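You operate a simulated robot arm through the tools that you are given. There is no shell and no other tool. Be economical: measure what you need, move in short steps, check, and stop when the job is done.

The job below is to be done with a simulated robot arm. You get a single attempt, and the scene is never put back.

Task
Put things in order on the top of the purple table. At the end: the teal pad from the top of the purple table stands where the white grease card stood; the white bottle from the top of the purple table stands where the grey film roll stood; the white grease card stands where the yellow wedge stood; the yellow wedge from the top of the purple table is in the black basket; the grey film roll stands where the teal pad stood; whatever was shut is shut again. Leave all else as you found it, and nothing knocked over.

It is judged by the outcome, as a careful person would: the job done as asked, and still so three seconds after it is handed in. It fails if anything else is knocked over, pushed out of place, dropped, spilled or broken.

Robot
A 7-joint arm with a two-finger parallel gripper, fixed in place. Base frame: the origin is at the foot of the arm, x ahead of it, y to its left, z up; the work surface is at about z = 0. Units: m, rad, N and s.
With the tool pointing down near the work surface it reaches from about 0.22 to 0.58 m from the base axis. Its first joint turns from -1.152 to 1.152 rad. Payload 2.5 kg.
Tool frame: the origin (TCP) lies between the finger pads and is the grasp point; the fingertips stand 0.023 m ahead of it; z points along the fingers, y is the line along which they close. Largest opening 0.094 m; finger width 0.038, thickness 0.01; the body of the gripper, 0.054 by 0.096 m, starts 0.039 m behind the TCP.
Orientation is that of the tool frame in the base frame, as a unit quaternion [x, y, z, w]. With the fingers straight down and closing along the base's y, the tool's x points along the base's -x, its y along +y and its z along -z.

Tools
- The arm moves only by the tool move_arm. Its argument "increments" is a list of rows, each an object of numbers (a shift or turn left out is 0, a gripper value left out holds the last): "tx", "ty", "tz": the shift along the tool's x, y, z in m; "rx", "ry", "rz": the turn, a rotation vector about the tool's x, y, z in rad; "hand": the gripper command, from -1 (shut) to 1 (fully open), values between in proportion. In form: [{"tx": .., "ty": .., "tz": .., "rx": .., "ry": .., "rz": .., "hand": ..}, ...]. A call has 1 to 8 rows; each row shifts and turns the commanded pose from where the row before left it, along the tool's axes as they then stand. A row lasts 0.2 s, in which the tool goes at most 0.05 m and 0.15 rad; a call with a longer step from one row to the next is refused whole, and so is a gripper value outside its range. A pose out of reach is approached as far as the arm can. The call stops where the force on the tool passes 40 N (or 10 N more than at its start, if that is more) or the arm is blocked; 0.2 s more then pass. The fingers move at their own pace (about 0.108 m/s each) and stop on an object; they squeeze with about 29 N. The grip force told is the motor's: it shows also when the fingers shut on nothing. Time passes only in rows, and 0.2 s behind the last, so rows that do not move let the fingers close. It gives the time, the measured TCP pose, the force on the tool (base axes), the opening and the grip force at its end, in the units of the frame above (readings bear some noise), with the torque about the TCP (base axes, N m) and any sound that the robot's microphone picked up.
- Cameras (640 x 400 px; columns grow to the right, rows downward): "scene" is fixed at [0.1319, -0.4217, 0.5354]; the picture's right is [0.68, -0.73, 0.00], its down [-0.48, -0.45, -0.76] and it looks along [0.55, 0.51, -0.66] (base axes); focal length 214 px, centre (320, 200). "wrist" rides on the gripper at [0.086, 0.016, -0.075] in the tool frame; the picture's right is [-0.18, 0.98, 0.00], its down [-0.58, -0.11, -0.81] and it looks along [-0.79, -0.15, 0.59] (tool axes); focal length 243 px, centre (320, 200). There is no depth. A picture from a camera that has moved, and an enlarged one, comes with that camera's place and axes in the base frame and with its lens.
- get_image(camera): a new picture of that camera. The clock stands still meanwhile.
- inspect(camera, box): a new picture of the part [left, top, right, bottom] of that camera's present view, enlarged. The clock stands still meanwhile.
- close_job(): hands the job in; it is judged then, once.

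Work in short steps. Places have to be worked out from the pictures, the camera data and where the tool is seen: move nearer, look again, correct. Check each grasp and each placing, and mend what went wrong. You have 120 turns and 64 pictures in all, those below and enlarged ones among them. Open the gripper and draw the arm clear of the work before you hand the job in, unless the task says otherwise; then end with one line.

The tools are called after "Call:" as a command line: name --argument value ..., lists and objects as JSON in quotes. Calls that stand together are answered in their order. move_arm: Moves the arm, as the interface text tells. Its arguments: {"type":"object","properties":{"increments":{"type":"array","items":{"type":"object","properties":{"tx":{"type":"number"},"ty":{"type":"number"},"tz":{"type":"number"},"rx":{"type":"number"},"ry":{"type":"number"},"rz":{"type":"number"},"hand":{"type":"number"}}}}},"required":["increments"]} The other tools are called the same way: get_image (camera) takes a picture; inspect (camera, box) takes an enlarged picture of a part of a camera's view; close_job () hands the job in.

At the start:

```text
clock: 0.0
tcp_pos: [0.3311, -0.0037, 0.3657]
ee_rot: [0.0, 1.0, 0.0, 0.0]
wrist_force: [-0.3, 0.7, 0.6]
moment: [0.01, 0.01, 0.02]
grip_width: 0.0939
gripper_force: 0.0
```

scene: 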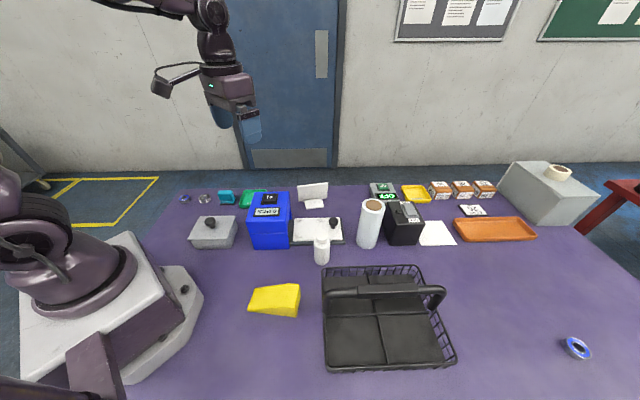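
wrist: 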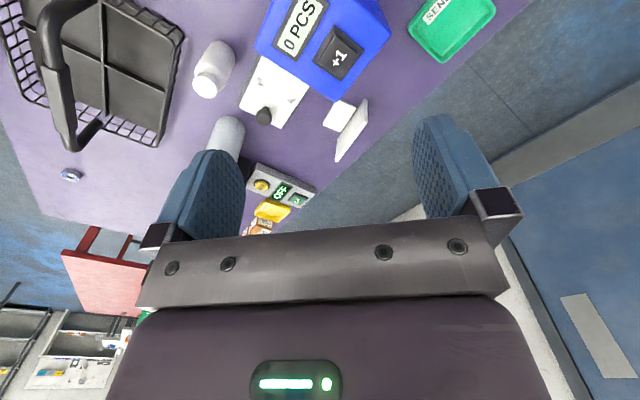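

I'll look closer at the table to identify the items.

Call:
inspect --camera "scene" --box '[170, 170, 350, 282]'

Call:
inspect --camera "scene" --box '[340, 160, 520, 272]'

Call:
inspect --camera "scene" --box '[220, 240, 460, 390]'

```text
3.56 times, centred on (260, 226) of scene
camera zoom: at [0.1319, -0.4217, 0.5354], right [0.68, -0.73, 0.0], down [-0.48, -0.45, -0.76], along [0.55, 0.51, -0.66], focal length 763 px, centre (533, 108)
```

zoom: 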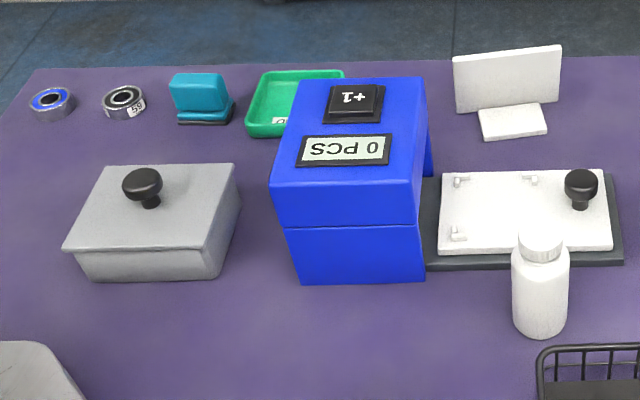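

```text
3.56 times, centred on (430, 216) of scene
camera zoom: at [0.1319, -0.4217, 0.5354], right [0.68, -0.73, 0.0], down [-0.48, -0.45, -0.76], along [0.55, 0.51, -0.66], focal length 763 px, centre (-71, 143)
```

zoom: 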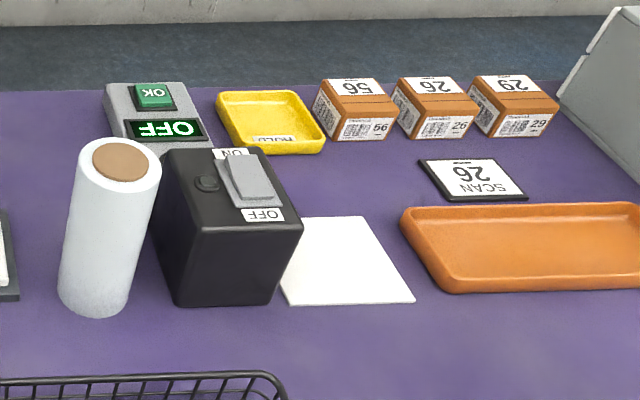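

```text
2.67 times, centred on (340, 315) of scene
camera zoom: at [0.1319, -0.4217, 0.5354], right [0.68, -0.73, 0.0], down [-0.48, -0.45, -0.76], along [0.55, 0.51, -0.66], focal length 572 px, centre (267, -107)
```

zoom: 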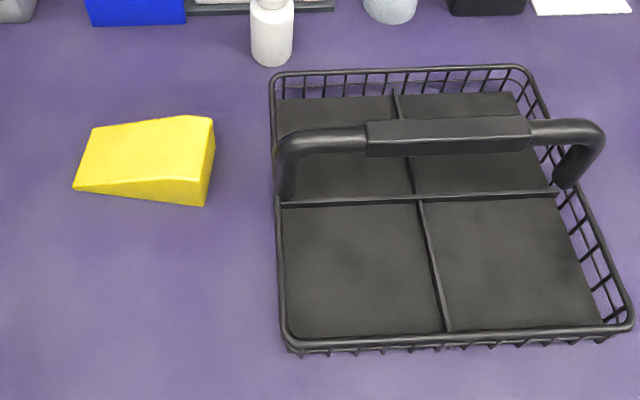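

The upright white plate looks like the card and the tall cylinder like the film roll, but I want a closer look with the wrist camera. I'll inspect the current view first.

Call:
inspect --camera "wrist" --box '[200, 0, 520, 200]'

Call:
move_arm --increments '[{"rz": -0.15, "tx": 0.03}, {"rz": -0.15, "tx": 0.03}, {"rz": -0.15}, {"rz": -0.15}, {"rz": -0.15}]'

Call:
get_image --camera "wrist"

```text
2.00 times, centred on (360, 100) of wrist
camera zoom: at [0.2448, 0.0115, 0.44], right [0.18, 0.98, 0.0], down [0.58, -0.11, 0.81], along [0.79, -0.15, -0.59], focal length 485 px, centre (240, 400)
```

zoom: 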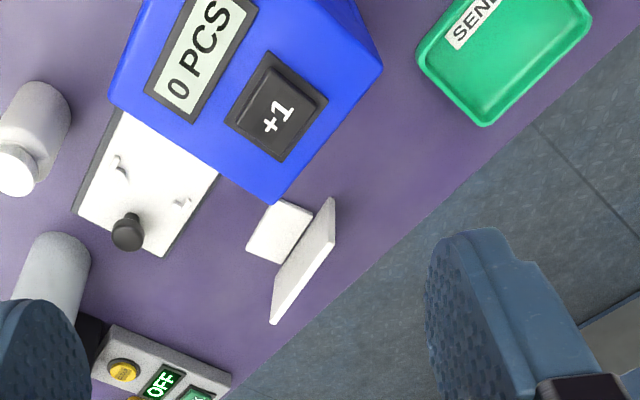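

```text
clock: 1.2
tcp_pos: [0.2722, -0.0081, 0.3656]
ee_rot: [-0.367, 0.93, -0.001, -0.001]
wrist_force: [-0.6, 0.4, -1.0]
moment: [0.0, -0.05, 0.03]
grip_width: 0.0941
gripper_force: 0.2
```

```text
57 pictures are left
camera wrist: at [0.1971, -0.0564, 0.4396], right [-0.54, 0.84, 0.0], down [0.5, 0.32, 0.81], along [0.68, 0.43, -0.59], focal length 243 px, centre (320, 200)
```

wrist: 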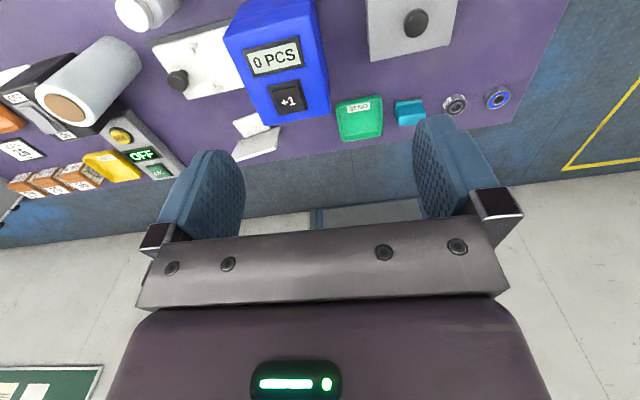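

Zooming into the left items, the white L-shaped piece, and the lidded box.

Call:
inspect --camera "wrist" --box '[360, 60, 520, 160]'

Call:
inspect --camera "wrist" --box '[200, 80, 330, 170]'

```text
4.00 times, centred on (440, 110) of wrist
camera zoom: at [0.1971, -0.0564, 0.4396], right [-0.54, 0.84, 0.0], down [0.5, 0.32, 0.81], along [0.68, 0.43, -0.59], focal length 970 px, centre (-160, 560)
```

zoom: 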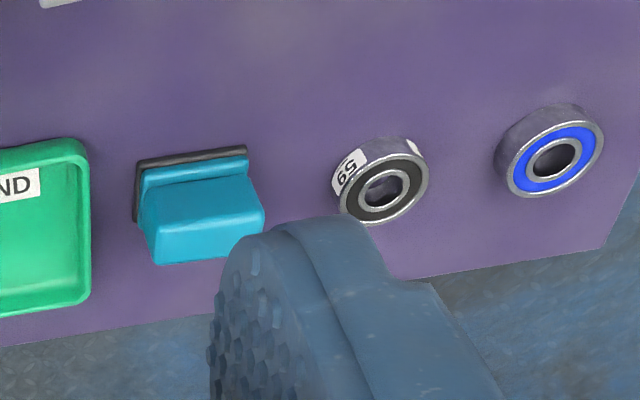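

```text
4.44 times, centred on (265, 125) of wrist
camera zoom: at [0.1971, -0.0564, 0.4396], right [-0.54, 0.84, 0.0], down [0.5, 0.32, 0.81], along [0.68, 0.43, -0.59], focal length 1078 px, centre (564, 533)
```

zoom: 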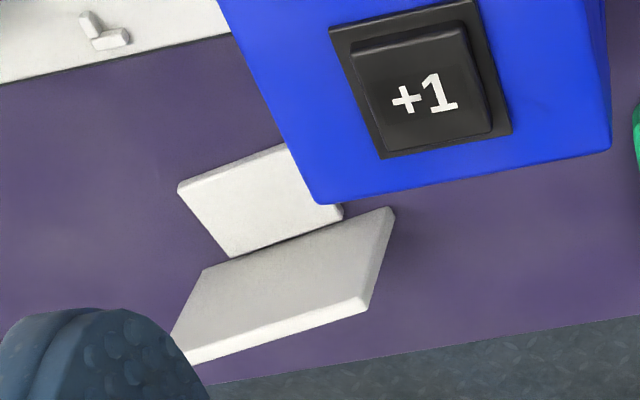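

The L-shaped white piece is taken as the grease card and the tall grey cylinder as the film roll. First is the yellow wedge; I turn the tool toward it for a close look.

Call:
move_arm --increments '[{"rz": 0.15}, {"rz": 0.15}, {"rz": 0.15}, {"rz": 0.15}, {"rz": 0.15}, {"rz": 0.15}, {"rz": 0.15}, {"rz": 0.15}]'

Call:
move_arm --increments '[{"rz": 0.15}, {"rz": 0.15}, {"rz": 0.15}, {"rz": 0.04}, {"tx": -0.018, "ty": -0.0355, "tz": 0.0175}, {"tx": -0.018, "ty": -0.0355, "tz": 0.0175}, {"tx": -0.018, "ty": -0.0355, "tz": 0.0175}, {"tx": -0.018, "ty": -0.0355, "tz": 0.0175}]'

Call:
get_image --camera "wrist"

```text
clock: 3.0
tcp_pos: [0.2716, -0.0085, 0.3654]
ee_rot: [0.224, 0.975, 0.0, 0.0]
wrist_force: [0.3, 0.3, -0.5]
moment: [0.0, 0.0, -0.02]
grip_width: 0.0937
gripper_force: 0.0
```

```text
clock: 4.8
tcp_pos: [0.1979, -0.1489, 0.2954]
ee_rot: [0.452, 0.892, 0.0, 0.001]
wrist_force: [-0.3, 0.3, 0.3]
moment: [0.0, 0.0, -0.04]
grip_width: 0.094
gripper_force: 0.1
```

```text
54 pictures are left
camera wrist: at [0.1602, -0.07, 0.3705], right [0.9, 0.43, 0.0], down [0.26, -0.53, 0.81], along [0.35, -0.73, -0.59], focal length 243 px, centre (320, 200)
```

wrist: 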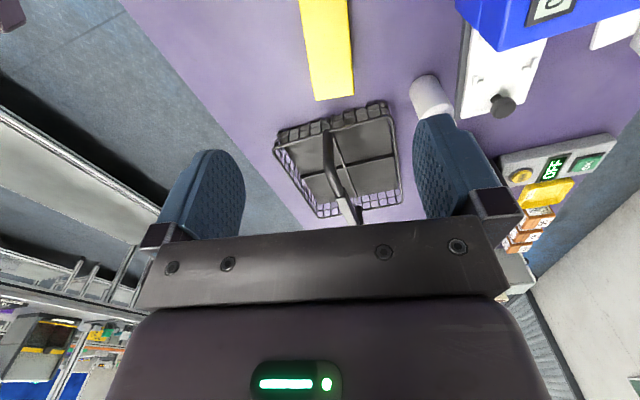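

The two views agree: wedge thick end centre is near (0.259, -0.236), width ~0.055. I move above the grasp point (0.236, -0.204) and descend to a check height.

Call:
move_arm --increments '[{"tx": -0.034, "ty": -0.001, "tz": 0.03}, {"tx": -0.033, "ty": -0.001, "tz": 0.03}, {"tz": 0.045}, {"tz": 0.045}, {"tz": 0.035}]'

Call:
get_image --camera "wrist"

Call:
inspect --camera "scene" --box '[200, 230, 360, 330]'

```text
clock: 6.0
tcp_pos: [0.232, -0.2022, 0.1108]
ee_rot: [0.452, 0.892, 0.0, 0.001]
wrist_force: [0.4, -0.5, -0.2]
moment: [-0.02, -0.01, -0.01]
grip_width: 0.0939
gripper_force: 0.1
```

```text
53 pictures are left
camera wrist: at [0.1951, -0.1234, 0.1843], right [0.9, 0.43, 0.0], down [0.25, -0.53, 0.81], along [0.35, -0.73, -0.59], focal length 243 px, centre (320, 200)
```

wrist: 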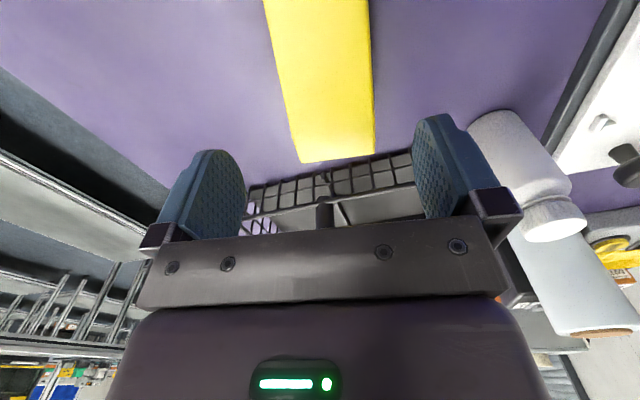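

```text
4.00 times, centred on (280, 280) of scene
camera zoom: at [0.1318, -0.4217, 0.5354], right [0.68, -0.73, 0.0], down [-0.48, -0.45, -0.76], along [0.55, 0.51, -0.66], focal length 858 px, centre (480, -120)
```

zoom: 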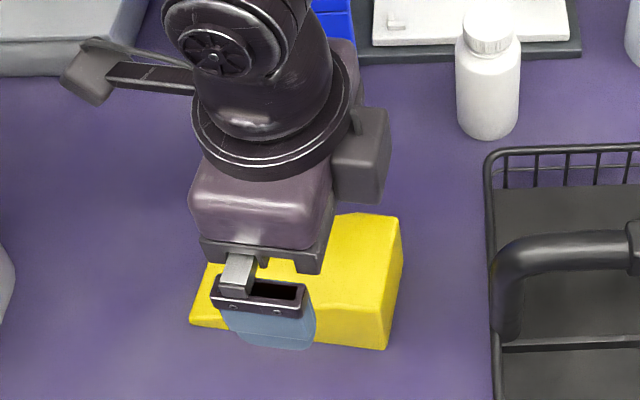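

The wedge lies between the fingers. Lowering to z≈0.03 and closing.

Call:
move_arm --increments '[{"tz": 0.04}, {"tz": 0.04}, {"hand": -1}, {"hand": -1}, {"hand": -1}]'

Call:
move_arm --increments '[{"tz": -0.04}, {"tz": -0.045}, {"tz": -0.045}, {"tz": -0.045}]'

Call:
get_image --camera "wrist"

Call:
get_image --camera "scene"

```text
clock: 7.2
tcp_pos: [0.2358, -0.2047, 0.031]
ee_rot: [0.453, 0.892, 0.0, 0.0]
wrist_force: [-1.1, 0.1, 0.9]
moment: [0.01, 0.0, 0.0]
grip_width: 0.0559
gripper_force: 29.1
```

```text
clock: 8.2
tcp_pos: [0.2331, -0.2059, 0.2083]
ee_rot: [0.453, 0.892, 0.0, 0.0]
wrist_force: [-0.2, 0.4, -0.7]
moment: [-0.01, -0.02, 0.0]
grip_width: 0.0002
gripper_force: 28.8
```

```text
51 pictures are left
camera wrist: at [0.1957, -0.127, 0.2834], right [0.9, 0.43, 0.0], down [0.26, -0.53, 0.81], along [0.35, -0.73, -0.59], focal length 243 px, centre (320, 200)
```

wrist: 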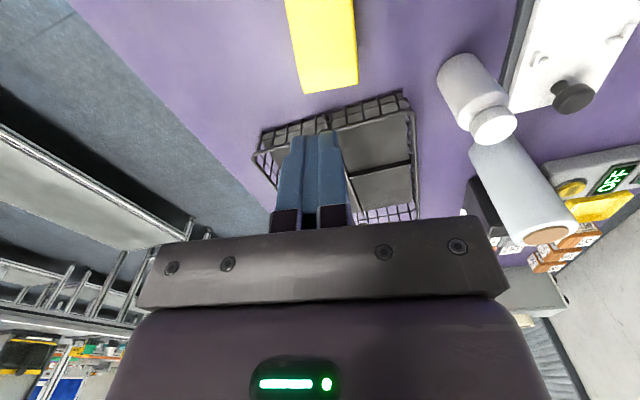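

```text
50 pictures are left
```

scene: 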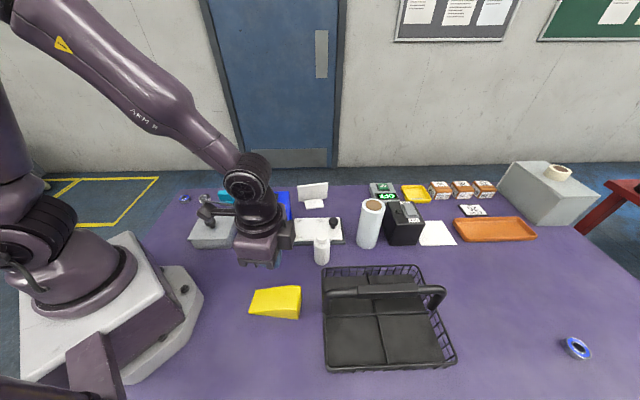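

The grip slipped on the lift: fingers are empty and the wedge still lies there, nudged a few mm at most. I'll regrasp slightly nearer the thick end, lower, and lift slowly.

Call:
move_arm --increments '[{"hand": 1, "tx": -0.012, "ty": 0.003}, {"hand": 1}, {"tz": 0.045}, {"tz": 0.045}, {"tz": 0.045}, {"tz": 0.035}, {"tz": 0.012}]'

Call:
move_arm --increments '[{"hand": -1}, {"hand": -1}, {"hand": -1}, {"hand": -1}, {"tz": -0.005}, {"tz": -0.005}]'

```text
clock: 9.8
tcp_pos: [0.245, -0.215, 0.0233]
ee_rot: [0.453, 0.892, 0.0, 0.001]
wrist_force: [-3.6, 4.4, 22.8]
moment: [-0.68, 0.87, -0.07]
grip_width: 0.0941
gripper_force: 0.1
```

```text
clock: 11.2
tcp_pos: [0.246, -0.2147, 0.0327]
ee_rot: [0.453, 0.892, 0.0, -0.002]
wrist_force: [-0.1, 0.5, -2.7]
moment: [-0.06, -0.04, 0.01]
grip_width: 0.0558
gripper_force: 29.0
```

Gripping with ~2.7 N of load showing. Lifting slowly and watching the width.

Call:
move_arm --increments '[{"tz": -0.006}, {"tz": -0.008}, {"tz": -0.01}, {"tz": -0.01}, {"tz": -0.01}, {"tz": -0.01}]'

Call:
inspect --camera "scene" --box '[200, 230, 360, 330]'

```text
clock: 12.6
tcp_pos: [0.2478, -0.2133, 0.0879]
ee_rot: [0.452, 0.892, 0.0, 0.0]
wrist_force: [-0.4, 0.7, -3.6]
moment: [0.0, -0.02, 0.0]
grip_width: 0.0558
gripper_force: 28.9
```

```text
4.00 times, centred on (280, 280) of scene
camera zoom: at [0.1319, -0.4217, 0.5354], right [0.68, -0.73, 0.0], down [-0.48, -0.45, -0.76], along [0.55, 0.51, -0.66], focal length 858 px, centre (480, -120)
```

zoom: 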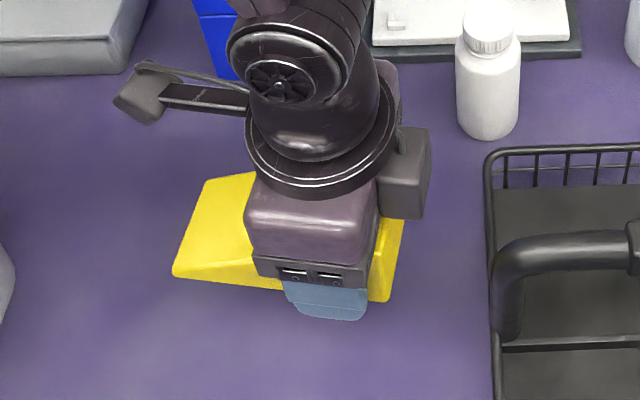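

The wedge is held (~0.37 kg). Lifting gently further, and examining the basket closely to plan placement around its handle.

Call:
move_arm --increments '[{"tz": -0.015}, {"tz": -0.02}, {"tz": -0.025}, {"tz": -0.025}, {"tz": -0.025}, {"tz": -0.015}]'

Call:
inspect --camera "scene" --box '[310, 260, 470, 380]'

Call:
get_image --camera "wrist"

```text
clock: 14.0
tcp_pos: [0.2468, -0.2133, 0.212]
ee_rot: [0.452, 0.892, 0.0, 0.0]
wrist_force: [-0.1, -0.6, -1.9]
moment: [-0.03, -0.01, 0.02]
grip_width: 0.0558
gripper_force: 28.9
```

```text
3.33 times, centred on (390, 320) of scene
camera zoom: at [0.1319, -0.4217, 0.5354], right [0.68, -0.73, 0.0], down [-0.48, -0.45, -0.76], along [0.55, 0.51, -0.66], focal length 715 px, centre (87, -200)
```

zoom: 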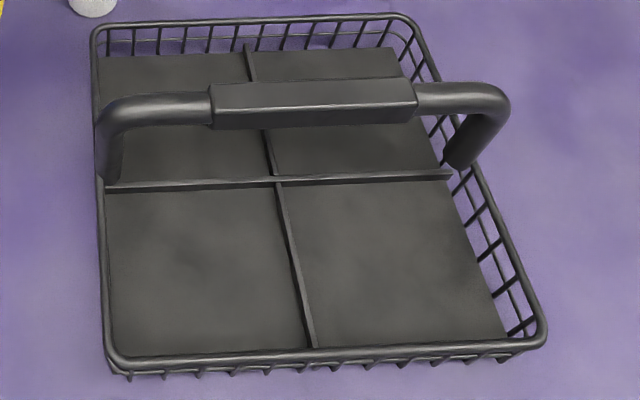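

```text
47 pictures are left
camera wrist: at [0.2093, -0.1349, 0.2876], right [0.9, 0.43, 0.0], down [0.26, -0.53, 0.81], along [0.35, -0.73, -0.59], focal length 243 px, centre (320, 200)
```

wrist: 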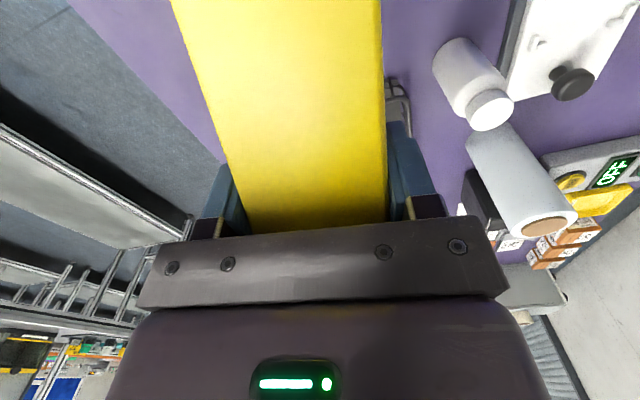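

Basket geometry works out at roughly 0.245 × 0.20 m at −45°, rim ~0.045, handle at z≈0.12 over the midline. I'll carry the wedge over the front-left compartment, tilting the gripper away from the handle.

Call:
move_arm --increments '[{"rz": -0.085}, {"rz": -0.085, "tx": -0.012, "ty": -0.006}, {"tx": -0.029, "ty": -0.0143}, {"tx": -0.029, "ty": -0.0143}, {"tx": -0.029, "ty": -0.0143}, {"tx": -0.029, "ty": -0.0143}, {"tx": -0.029, "ty": -0.0143}, {"tx": -0.028, "ty": -0.0143}]'

Call:
move_arm --increments '[{"rx": -0.09}, {"rx": -0.09}, {"rx": -0.09}, {"rx": -0.08}]'

Call:
get_image --camera "scene"

Call:
get_image --camera "wrist"

```text
clock: 15.8
tcp_pos: [0.3164, -0.4096, 0.2142]
ee_rot: [0.375, 0.927, 0.001, 0.0]
wrist_force: [0.0, 0.7, -1.8]
moment: [-0.01, -0.03, -0.01]
grip_width: 0.0556
gripper_force: 28.9
```

```text
clock: 16.8
tcp_pos: [0.3162, -0.4099, 0.2138]
ee_rot: [0.37, 0.913, 0.162, 0.066]
wrist_force: [0.6, 0.8, -2.5]
moment: [-0.01, -0.04, -0.05]
grip_width: 0.056
gripper_force: 29.0
```

```text
46 pictures are left
```

scene: 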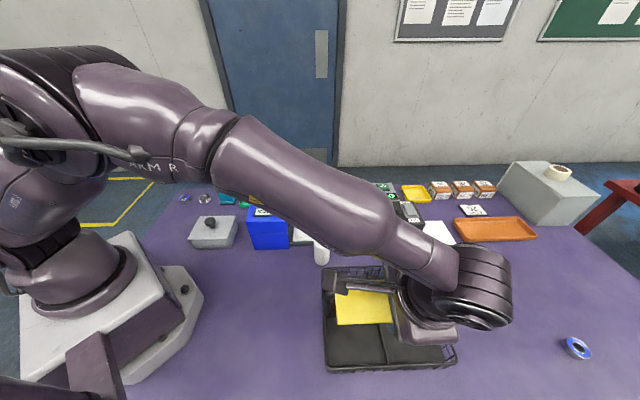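

```text
45 pictures are left
camera wrist: at [0.2463, -0.3568, 0.2886], right [0.77, 0.54, 0.34], down [0.15, -0.68, 0.72], along [0.61, -0.51, -0.61], focal length 243 px, centre (320, 200)
```

wrist: 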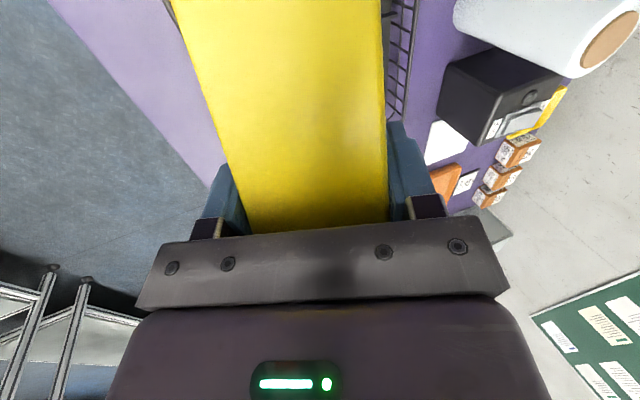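

The tilt leans the body away from the handle as intended. Lowering vertically part way, then check.

Call:
move_arm --increments '[{"ty": -0.0086, "tz": 0.0235}, {"ty": -0.0086, "tz": 0.0235}, {"ty": -0.0086, "tz": 0.0235}, {"ty": -0.0086, "tz": 0.0235}]'

Call:
inspect --camera "scene" --box '[310, 240, 502, 380]'

```text
clock: 17.8
tcp_pos: [0.3166, -0.4076, 0.1105]
ee_rot: [0.37, 0.913, 0.162, 0.066]
wrist_force: [0.4, 0.1, -2.1]
moment: [-0.03, 0.0, 0.02]
grip_width: 0.0554
gripper_force: 28.8
```

```text
2.86 times, centred on (406, 310) of scene
camera zoom: at [0.1319, -0.4217, 0.5354], right [0.68, -0.73, 0.0], down [-0.48, -0.45, -0.76], along [0.55, 0.51, -0.66], focal length 613 px, centre (74, -114)
```

zoom: 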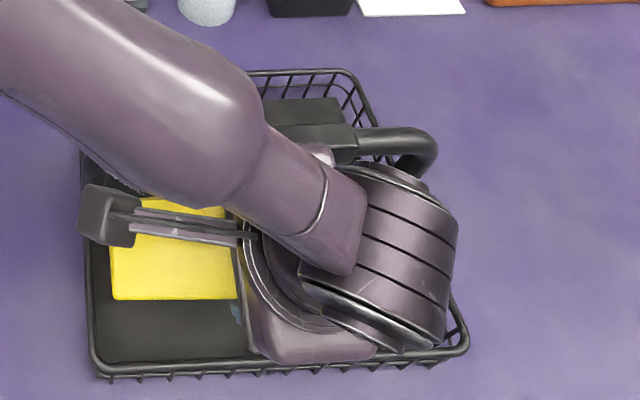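

Clear so far; continue down in small rows with force watched.

Call:
move_arm --increments '[{"ty": -0.0051, "tz": 0.0141}, {"ty": -0.0051, "tz": 0.0141}, {"ty": -0.0034, "tz": 0.0094}, {"ty": -0.0034, "tz": 0.0094}]'

Call:
inspect --camera "scene" --box '[310, 240, 502, 380]'

```text
clock: 18.8
tcp_pos: [0.3154, -0.4098, 0.0609]
ee_rot: [0.369, 0.913, 0.162, 0.066]
wrist_force: [0.2, 0.7, -2.6]
moment: [-0.02, -0.04, 0.02]
grip_width: 0.0557
gripper_force: 28.8
```

```text
2.86 times, centred on (406, 310) of scene
camera zoom: at [0.1319, -0.4217, 0.5354], right [0.68, -0.73, 0.0], down [-0.48, -0.45, -0.76], along [0.55, 0.51, -0.66], focal length 613 px, centre (74, -114)
```

zoom: 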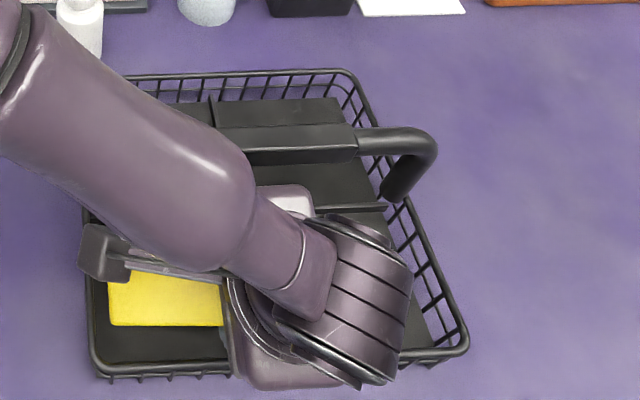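

Lowering the last bit in 4 mm steps to contact.

Call:
move_arm --increments '[{"ty": -0.0014, "tz": 0.0038}, {"ty": -0.0014, "tz": 0.0038}, {"ty": -0.0014, "tz": 0.0038}]'

```text
clock: 19.6
tcp_pos: [0.3144, -0.4085, 0.0514]
ee_rot: [0.37, 0.913, 0.161, 0.066]
wrist_force: [-3.3, 4.1, 10.8]
moment: [-0.28, 0.18, -0.16]
grip_width: 0.0554
gripper_force: 28.7
```

Contact (≈11 N). Releasing gradually with partial opening.

Call:
move_arm --increments '[{"hand": 0.24}, {"hand": 0.3, "tz": -0.002}, {"hand": 0.4, "tz": -0.002}, {"hand": 0.5}]'

Call:
move_arm --increments '[{"tz": -0.015}, {"tz": -0.02}, {"tz": -0.03}, {"tz": -0.04}, {"tz": -0.04}]'

Call:
inspect --camera "scene" --box '[310, 240, 502, 380]'

```text
clock: 20.6
tcp_pos: [0.3144, -0.4081, 0.0539]
ee_rot: [0.369, 0.913, 0.162, 0.065]
wrist_force: [3.3, 3.0, 6.1]
moment: [-0.17, 0.04, 0.03]
grip_width: 0.0686
gripper_force: 0.0
```

```text
clock: 21.8
tcp_pos: [0.2783, -0.4458, 0.1932]
ee_rot: [0.369, 0.913, 0.162, 0.066]
wrist_force: [-0.5, -0.6, 0.0]
moment: [0.04, 0.01, -0.03]
grip_width: 0.0705
gripper_force: 0.0
```

```text
2.86 times, centred on (406, 310) of scene
camera zoom: at [0.1319, -0.4217, 0.5354], right [0.68, -0.73, 0.0], down [-0.48, -0.45, -0.76], along [0.55, 0.51, -0.66], focal length 613 px, centre (74, -114)
```

zoom: 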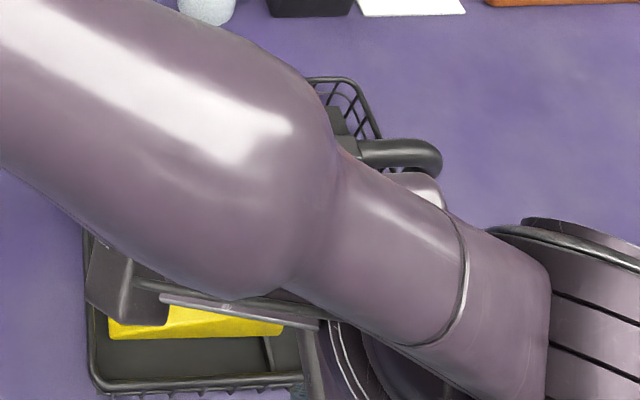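

Wedge looks to be inside; now untilt, rise and travel to a viewing pose by the white card.

Call:
move_arm --increments '[{"rx": 0.12, "tz": -0.035}, {"rx": 0.12, "tz": -0.035}, {"rx": 0.11, "tz": -0.035}, {"rz": -0.11, "hand": 1}, {"tx": 0.0091, "ty": 0.0448}, {"tx": 0.0091, "ty": 0.0448}, {"tx": 0.0091, "ty": 0.0448}, {"tx": 0.0091, "ty": 0.0448}]'

Call:
move_arm --increments '[{"tx": 0.0091, "ty": 0.0448}, {"tx": 0.0091, "ty": 0.0448}, {"tx": 0.0091, "ty": 0.0448}, {"tx": 0.0091, "ty": 0.0448}, {"tx": 0.0091, "ty": 0.0448}, {"tx": 0.0091, "ty": 0.0448}, {"tx": 0.0091, "ty": 0.0448}, {"tx": 0.0091, "ty": 0.0448}]'

Call:
get_image --camera "wrist"

Call:
get_image --camera "scene"

```text
clock: 23.6
tcp_pos: [0.3391, -0.2981, 0.2914]
ee_rot: [0.324, 0.946, 0.001, 0.0]
wrist_force: [1.4, 0.1, -0.4]
moment: [0.0, -0.01, -0.01]
grip_width: 0.0942
gripper_force: 0.1
```

```text
clock: 25.4
tcp_pos: [0.5098, 0.0271, 0.2896]
ee_rot: [0.325, 0.946, 0.0, 0.0]
wrist_force: [0.7, -0.9, 0.4]
moment: [-0.02, 0.0, 0.0]
grip_width: 0.0942
gripper_force: 0.1
```

```text
41 pictures are left
camera wrist: at [0.4508, 0.0925, 0.3634], right [0.75, 0.66, 0.0], down [0.39, -0.44, 0.81], along [0.54, -0.6, -0.59], focal length 243 px, centre (320, 200)
```

wrist: 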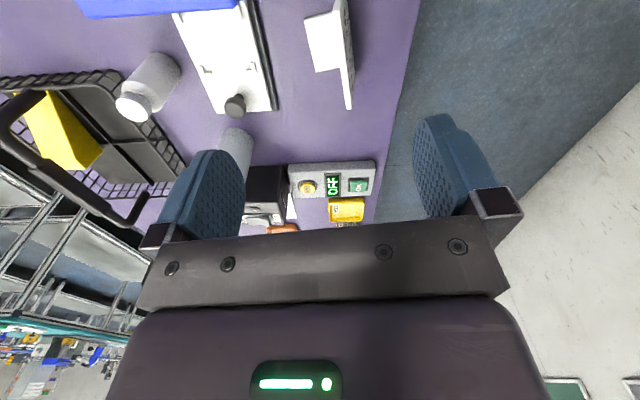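

```text
40 pictures are left
```

scene: 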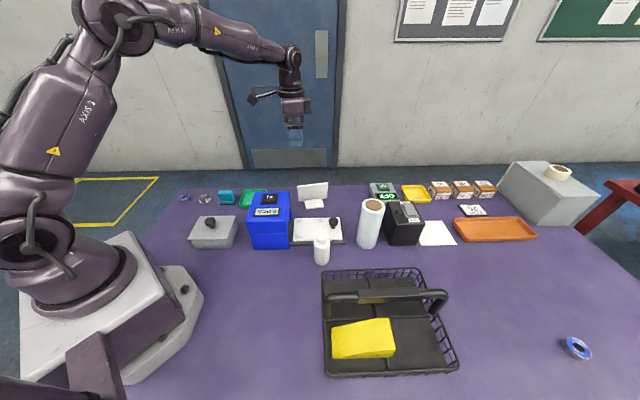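

Wedge is in the basket, but the basket may have shifted a little; compare with the same zoom as earlier, and zoom the card.

Call:
inspect --camera "scene" --box '[310, 260, 470, 380]'

Call:
inspect --camera "wrist" --box '[240, 0, 400, 120]'

```text
3.33 times, centred on (390, 320) of scene
camera zoom: at [0.1318, -0.4218, 0.5354], right [0.68, -0.73, 0.0], down [-0.48, -0.45, -0.76], along [0.55, 0.51, -0.66], focal length 715 px, centre (87, -200)
```

zoom: 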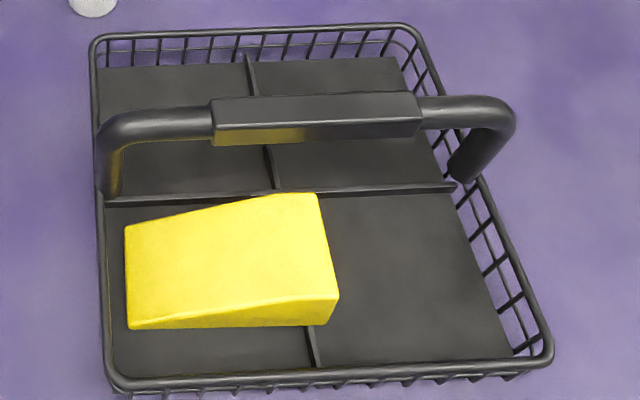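

```text
3.33 times, centred on (320, 60) of wrist
camera zoom: at [0.4508, 0.0925, 0.3634], right [0.75, 0.66, 0.0], down [0.39, -0.44, 0.81], along [0.54, -0.6, -0.59], focal length 809 px, centre (320, 667)
```

zoom: 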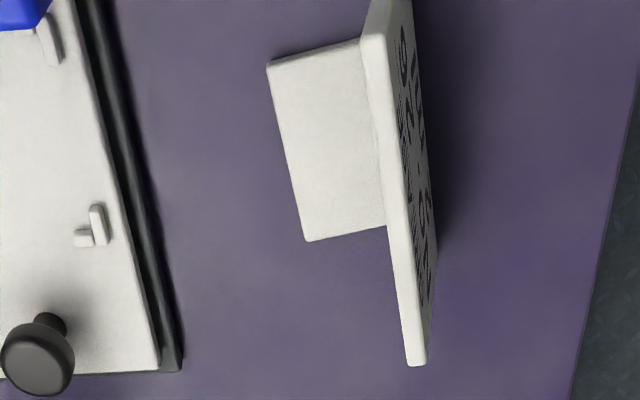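

The back of the plate bears printed "…CARD", confirming it. Plate runs (0.518, 0.043)–(0.606, −0.022), ~0.075 high. Moving above its centre and part way down.

Call:
move_arm --increments '[{"tx": -0.026, "ty": 0.009, "tz": 0.02}, {"tx": -0.0255, "ty": 0.0095, "tz": 0.02}, {"tz": 0.045}, {"tz": 0.045}, {"tz": 0.02}]'

Call:
get_image --camera "wrist"

Call:
inspect --camera "scene" --box '[230, 140, 390, 240]'

```text
clock: 26.6
tcp_pos: [0.5568, 0.011, 0.1423]
ee_rot: [0.324, 0.946, 0.0, 0.001]
wrist_force: [-0.2, -0.8, 0.3]
moment: [-0.05, -0.02, 0.0]
grip_width: 0.0941
gripper_force: 0.1
```

```text
37 pictures are left
camera wrist: at [0.4983, 0.0767, 0.2167], right [0.75, 0.66, 0.0], down [0.39, -0.44, 0.81], along [0.54, -0.6, -0.59], focal length 243 px, centre (320, 200)
```

wrist: 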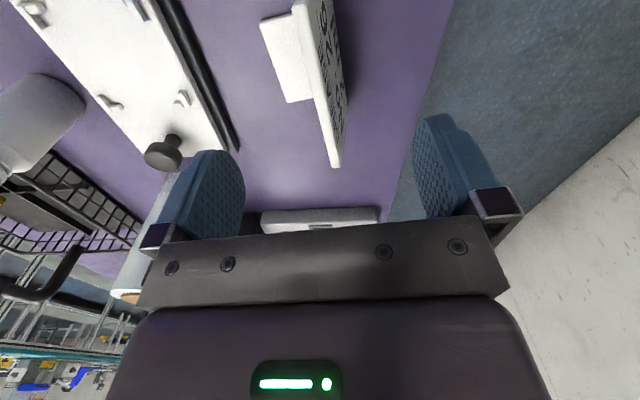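

```text
4.00 times, centred on (310, 190) of scene
camera zoom: at [0.1319, -0.4217, 0.5354], right [0.68, -0.73, 0.0], down [-0.48, -0.45, -0.76], along [0.55, 0.51, -0.66], focal length 858 px, centre (360, 240)
```

zoom: 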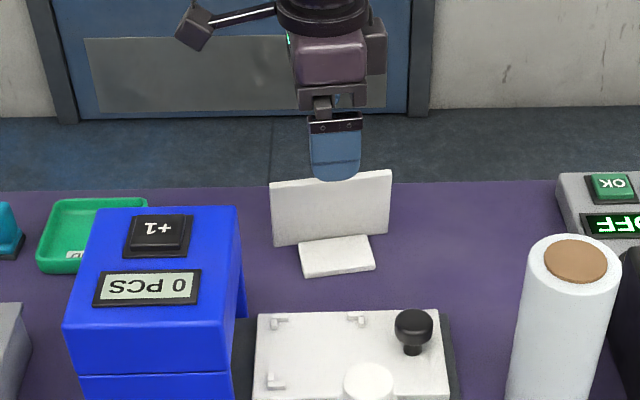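

Plate is between the fingers. Lower to z≈0.052 and close.

Call:
move_arm --increments '[{"tz": 0.045}, {"tz": 0.045}, {"hand": -1}, {"hand": -1}, {"hand": -1}, {"hand": -1}]'

Call:
move_arm --increments '[{"tz": -0.005}, {"tz": -0.008}, {"tz": -0.01}, {"tz": -0.015}, {"tz": -0.02}, {"tz": -0.025}, {"tz": -0.025}]'

Call:
inspect --camera "scene" --box '[230, 110, 390, 240]'

```text
clock: 28.0
tcp_pos: [0.5608, 0.0095, 0.0528]
ee_rot: [0.324, 0.946, 0.0, 0.0]
wrist_force: [-0.1, -0.2, -1.0]
moment: [0.0, 0.0, 0.02]
grip_width: 0.0075
gripper_force: 28.3
```

```text
clock: 29.6
tcp_pos: [0.5603, 0.0118, 0.1603]
ee_rot: [0.324, 0.946, 0.0, 0.0]
wrist_force: [-0.6, 0.5, -0.5]
moment: [0.01, 0.0, -0.04]
grip_width: 0.0073
gripper_force: 29.1
```

```text
3.08 times, centred on (310, 175) of scene
camera zoom: at [0.1319, -0.4217, 0.5354], right [0.68, -0.73, 0.0], down [-0.48, -0.45, -0.76], along [0.55, 0.51, -0.66], focal length 660 px, centre (351, 277)
```

zoom: 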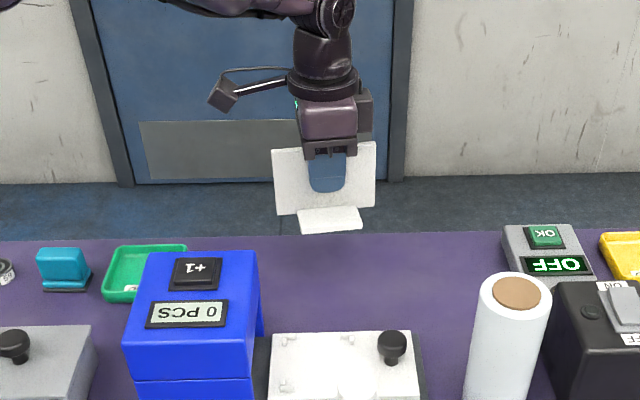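

Card held upright. Rising and carrying it to the wedge's former place (centre ≈ (0.224, −0.187)).

Call:
move_arm --increments '[{"tz": -0.03}, {"tz": -0.035}, {"tz": -0.035}, {"tz": -0.03}, {"tx": 0.0131, "ty": -0.0319}, {"tx": 0.0131, "ty": -0.0319}, {"tx": 0.0131, "ty": -0.0319}, {"tx": 0.0131, "ty": -0.0319}]'

Call:
move_arm --increments '[{"tx": 0.0131, "ty": -0.0319}, {"tx": 0.0131, "ty": -0.0319}, {"tx": 0.0131, "ty": -0.0319}, {"tx": 0.0131, "ty": -0.0319}, {"tx": 0.0131, "ty": -0.0319}, {"tx": 0.0131, "ty": -0.0319}, {"tx": 0.0131, "ty": -0.0319}, {"tz": 0.0}]'

```text
clock: 31.4
tcp_pos: [0.438, -0.0586, 0.2889]
ee_rot: [0.324, 0.946, 0.0, -0.001]
wrist_force: [-0.1, 0.3, -0.4]
moment: [0.0, 0.0, -0.03]
grip_width: 0.0072
gripper_force: 28.7
```

```text
clock: 33.2
tcp_pos: [0.2281, -0.1786, 0.2905]
ee_rot: [0.323, 0.946, -0.001, 0.0]
wrist_force: [0.3, 0.8, -0.6]
moment: [0.0, 0.02, 0.02]
grip_width: 0.0074
gripper_force: 29.0
```

At (0.229, −0.178). Lowering to z≈0.06, then gently to contact at ~0.053.

Call:
move_arm --increments '[{"tz": 0.045}, {"tz": 0.045}, {"tz": 0.045}, {"tz": 0.045}, {"tz": 0.03}, {"tz": 0.02}]'

Call:
move_arm --increments '[{"tz": 0.003}, {"tz": 0.003}, {"tz": 0.0}]'

Call:
inspect --camera "scene" --box '[200, 220, 360, 330]'

```text
clock: 34.6
tcp_pos: [0.2305, -0.177, 0.0579]
ee_rot: [0.324, 0.946, 0.0, 0.001]
wrist_force: [0.4, -0.5, -0.3]
moment: [0.01, 0.02, -0.01]
grip_width: 0.0073
gripper_force: 29.6
```

```text
clock: 35.4
tcp_pos: [0.2285, -0.1766, 0.0536]
ee_rot: [0.324, 0.946, 0.0, -0.001]
wrist_force: [-0.9, 0.7, 0.7]
moment: [-0.04, -0.03, 0.0]
grip_width: 0.0073
gripper_force: 28.6
```

```text
3.64 times, centred on (280, 275) of scene
camera zoom: at [0.1319, -0.4217, 0.5354], right [0.68, -0.73, 0.0], down [-0.48, -0.45, -0.76], along [0.55, 0.51, -0.66], focal length 780 px, centre (466, -73)
```

zoom: 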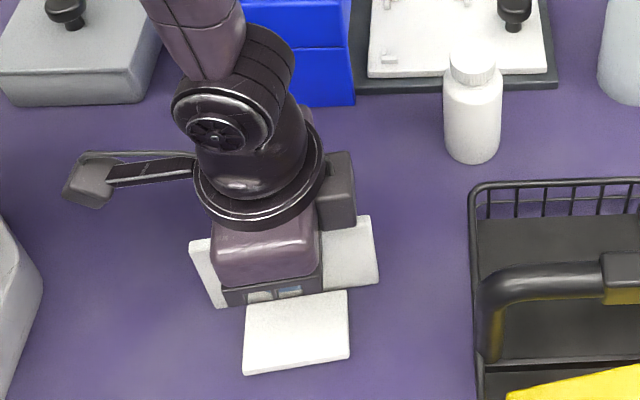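

Standing just at the table. One more mm, then release and rise straight up.

Call:
move_arm --increments '[{"tz": 0.0015}, {"hand": -0.7}, {"hand": -0.3}, {"hand": 0.3}, {"hand": 0.3}]'

Call:
move_arm --increments '[{"tz": -0.03}, {"tz": -0.04}, {"tz": -0.045}, {"tz": -0.045}, {"tz": -0.045}, {"tz": -0.045, "hand": 1}]'

Call:
get_image --camera "scene"

```text
clock: 36.6
tcp_pos: [0.2296, -0.1766, 0.0529]
ee_rot: [0.323, 0.946, 0.0, 0.001]
wrist_force: [0.8, 0.9, 0.3]
moment: [0.02, -0.01, 0.02]
grip_width: 0.0614
gripper_force: 0.1
```

```text
clock: 38.0
tcp_pos: [0.2294, -0.1785, 0.3031]
ee_rot: [0.325, 0.946, 0.001, -0.001]
wrist_force: [0.4, -0.4, -0.1]
moment: [0.02, 0.01, 0.0]
grip_width: 0.0943
gripper_force: 0.2
```

```text
33 pictures are left
```

scene: 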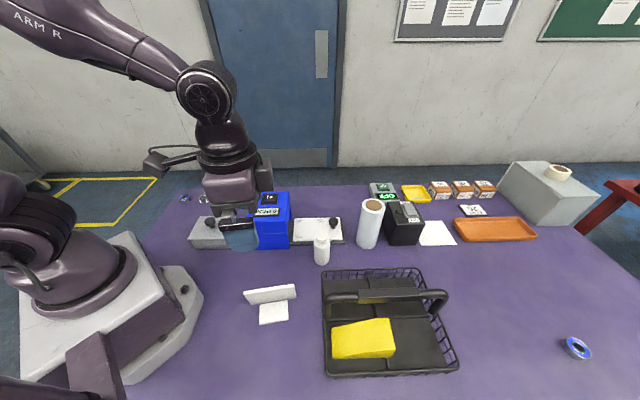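

The card stands well. Now the teal pad: travel to a viewing pose near it.

Call:
move_arm --increments '[{"tx": 0.0217, "ty": 0.0384}, {"tx": 0.0217, "ty": 0.0384}, {"tx": 0.0217, "ty": 0.0384}, {"tx": 0.0217, "ty": 0.0384}, {"tx": 0.0217, "ty": 0.0384}, {"tx": 0.0217, "ty": 0.0384}, {"tx": 0.0217, "ty": 0.0384}, {"tx": 0.0217, "ty": 0.0384}]'

Call:
move_arm --increments '[{"rz": -0.15}, {"rz": -0.15}, {"rz": -0.15}, {"rz": -0.15}, {"rz": -0.15}, {"rz": -0.15}, {"rz": -0.15}, {"rz": -0.15}]'

Call:
get_image --camera "wrist"

```text
clock: 39.8
tcp_pos: [0.2781, 0.1725, 0.3048]
ee_rot: [0.324, 0.946, 0.0, 0.0]
wrist_force: [-0.2, 0.3, -0.1]
moment: [-0.01, 0.03, 0.02]
grip_width: 0.0938
gripper_force: 0.1
```

```text
clock: 41.6
tcp_pos: [0.2803, 0.1712, 0.3025]
ee_rot: [-0.268, 0.963, 0.0, 0.0]
wrist_force: [-0.4, -0.1, 0.2]
moment: [0.02, 0.01, 0.0]
grip_width: 0.0939
gripper_force: 0.0
```

```text
32 pictures are left
camera wrist: at [0.1974, 0.1408, 0.3771], right [-0.35, 0.94, 0.0], down [0.55, 0.21, 0.81], along [0.76, 0.28, -0.59], focal length 243 px, centre (320, 200)
```

wrist: 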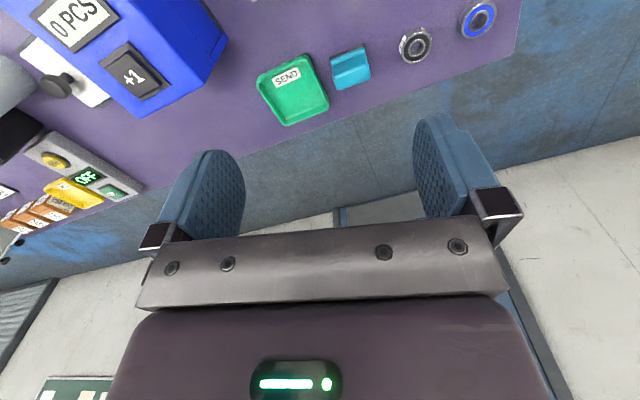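

Call:
inspect --camera "wrist" --box '[290, 30, 410, 105]'

```text
5.33 times, centred on (350, 68) of wrist
camera zoom: at [0.1974, 0.1408, 0.3771], right [-0.35, 0.94, 0.0], down [0.55, 0.21, 0.81], along [0.76, 0.28, -0.59], focal length 1294 px, centre (160, 907)
```

zoom: 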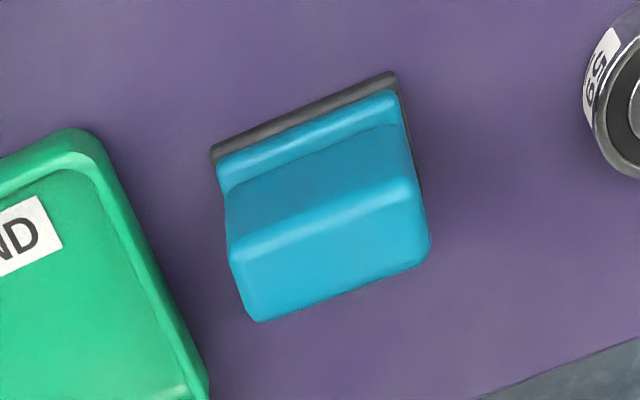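

The pad is a block ~0.052 × 0.04, centre ≈ (0.346, 0.242), depth axis at ~42°. I'll grip across its depth, clear of the green tray.

Call:
move_arm --increments '[{"rz": 0.1372}, {"rz": 0.1372}, {"rz": 0.1372}, {"rz": 0.1372}, {"rz": 0.1372}, {"rz": 0.1372}, {"rz": 0.1372}, {"rz": 0.1372}]'

Call:
move_arm --increments '[{"rz": 0.1372}, {"rz": 0.1372}, {"tx": 0.004, "ty": 0.0322}, {"tx": 0.004, "ty": 0.0322}, {"ty": 0.0322}, {"tz": 0.045}, {"tz": 0.045}, {"tz": 0.045}]'

Call:
get_image --camera "wrist"

Call:
inspect --camera "scene" --box '[160, 130, 320, 240]'

```text
clock: 43.4
tcp_pos: [0.2812, 0.1723, 0.3028]
ee_rot: [0.276, 0.961, -0.001, 0.0]
wrist_force: [1.0, -0.3, -0.5]
moment: [0.03, -0.01, 0.02]
grip_width: 0.094
gripper_force: 0.1
```

```text
clock: 45.2
tcp_pos: [0.3497, 0.2421, 0.167]
ee_rot: [0.404, 0.915, 0.001, 0.0]
wrist_force: [-0.3, 0.3, -0.3]
moment: [-0.01, 0.0, -0.03]
grip_width: 0.0938
gripper_force: 0.1
```

```text
30 pictures are left
camera wrist: at [0.3031, 0.3158, 0.2416], right [0.85, 0.53, 0.0], down [0.31, -0.5, 0.81], along [0.42, -0.69, -0.59], focal length 243 px, centre (320, 200)
```

wrist: 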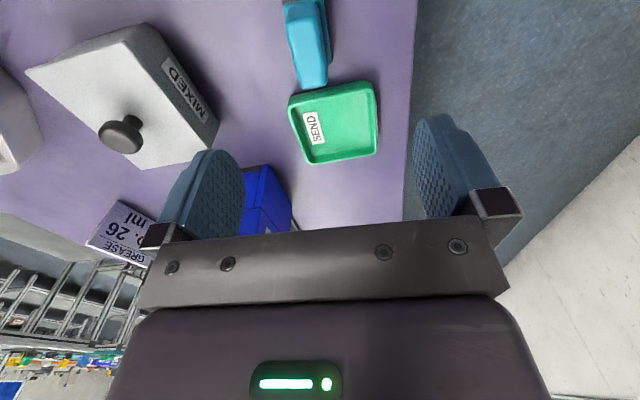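

```text
3.64 times, centred on (240, 185) of scene
camera zoom: at [0.1318, -0.4217, 0.5354], right [0.68, -0.73, 0.0], down [-0.48, -0.45, -0.76], along [0.55, 0.51, -0.66], focal length 780 px, centre (611, 254)
```

zoom: 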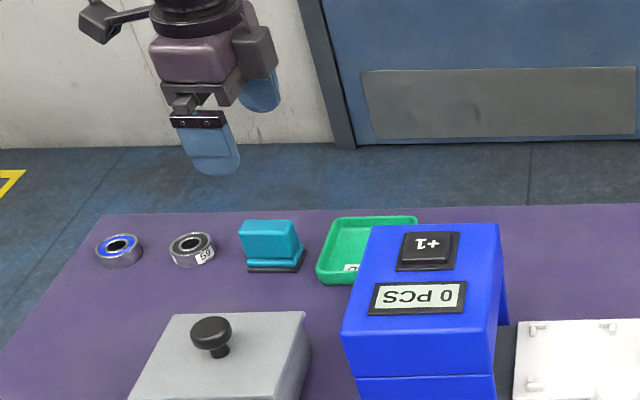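

Call:
inspect --camera "wrist" --box '[260, 0, 380, 100]'

```text
4.00 times, centred on (320, 50) of wrist
camera zoom: at [0.3031, 0.3158, 0.2416], right [0.85, 0.53, 0.0], down [0.31, -0.5, 0.81], along [0.42, -0.69, -0.59], focal length 970 px, centre (320, 800)
```

zoom: 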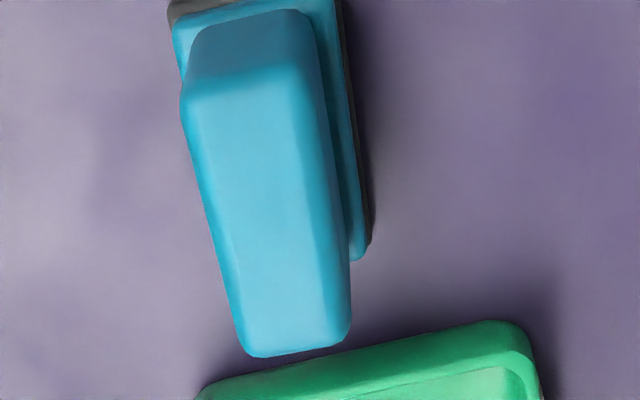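

Base centre refined to (0.340, 0.238); handle ridge is ~0.022 wide, ~0.043 high. Correct, descend to z≈0.038 and grip the ridge.

Call:
move_arm --increments '[{"tx": 0.0036, "ty": -0.0099, "tz": 0.03}, {"tz": 0.04}, {"tz": 0.04}, {"tz": 0.019}, {"hand": -1}, {"hand": -1}, {"hand": -1}, {"hand": -1}]'

Call:
move_arm --increments '[{"tz": -0.005}, {"tz": -0.008}, {"tz": -0.01}, {"tz": -0.015}, {"tz": -0.02}, {"tz": -0.02}]'

Call:
inspect --camera "scene" --box '[160, 130, 320, 240]'

```text
clock: 47.0
tcp_pos: [0.3387, 0.2389, 0.0362]
ee_rot: [0.405, 0.914, 0.0, 0.0]
wrist_force: [0.2, -0.4, -0.3]
moment: [-0.01, 0.0, -0.02]
grip_width: 0.031
gripper_force: 29.4
```

```text
clock: 48.4
tcp_pos: [0.3358, 0.2401, 0.1157]
ee_rot: [0.405, 0.915, -0.001, 0.0]
wrist_force: [-0.1, 0.2, 0.2]
moment: [-0.02, -0.01, 0.01]
grip_width: 0.0312
gripper_force: 28.8
```

```text
3.64 times, centred on (240, 185) of scene
camera zoom: at [0.1319, -0.4217, 0.5354], right [0.68, -0.73, 0.0], down [-0.48, -0.45, -0.76], along [0.55, 0.51, -0.66], focal length 780 px, centre (611, 254)
```

zoom: 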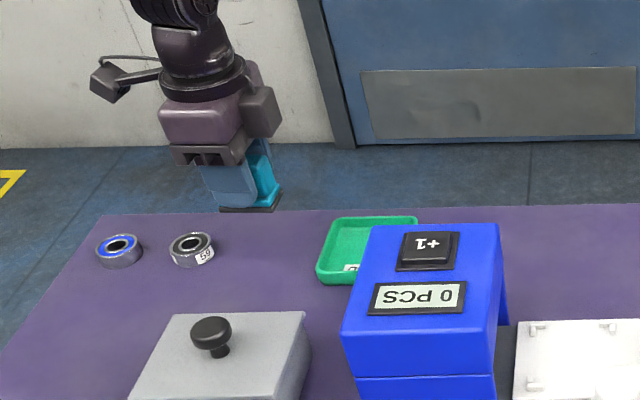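

Pad held. Rise and carry it to the card's former place (~(0.553, 0.002)).

Call:
move_arm --increments '[{"tz": -0.035}, {"tz": -0.04}, {"tz": -0.035}, {"tx": -0.0358}, {"tx": -0.0358}, {"tx": -0.0358}, {"tx": -0.0358}, {"tx": -0.0358}]'

Call:
move_arm --increments '[{"tx": -0.0358}, {"tx": -0.0358}, {"tx": -0.0358}, {"tx": -0.0358}, {"tz": 0.03}, {"tz": 0.04}, {"tz": 0.03}]'

```text
clock: 50.2
tcp_pos: [0.4562, 0.1091, 0.228]
ee_rot: [0.404, 0.915, -0.001, 0.001]
wrist_force: [-0.7, -0.1, -1.1]
moment: [-0.02, -0.02, -0.02]
grip_width: 0.0308
gripper_force: 29.1
```

```text
clock: 51.8
tcp_pos: [0.554, -0.0011, 0.1276]
ee_rot: [0.404, 0.915, 0.0, -0.001]
wrist_force: [-0.4, -0.1, -0.7]
moment: [-0.01, 0.0, 0.01]
grip_width: 0.0314
gripper_force: 29.1
```

On target; lowering to just above contact, then release.

Call:
move_arm --increments '[{"tz": 0.035}, {"tz": 0.03}, {"tz": 0.018}, {"tz": 0.005}, {"tz": 0.003}, {"tz": 0.0}]'

Call:
inspect --camera "scene" --box '[230, 140, 390, 240]'

```text
clock: 53.2
tcp_pos: [0.5532, 0.0011, 0.0353]
ee_rot: [0.405, 0.914, 0.001, 0.0]
wrist_force: [-1.2, 1.8, 6.8]
moment: [-0.01, 0.11, -0.02]
grip_width: 0.0312
gripper_force: 28.5
```

```text
4.00 times, centred on (310, 190) of scene
camera zoom: at [0.1318, -0.4217, 0.5354], right [0.68, -0.73, 0.0], down [-0.48, -0.45, -0.76], along [0.55, 0.51, -0.66], focal length 858 px, centre (360, 240)
```

zoom: 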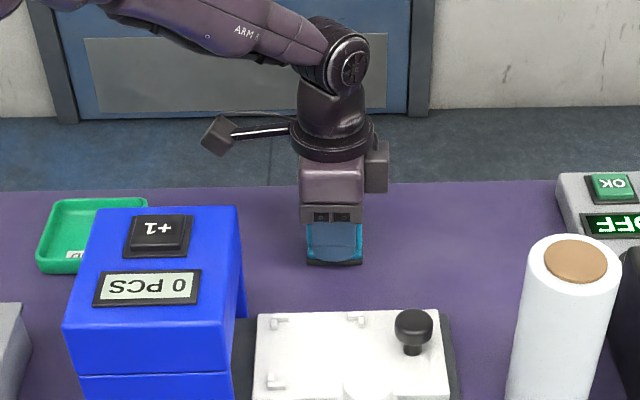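

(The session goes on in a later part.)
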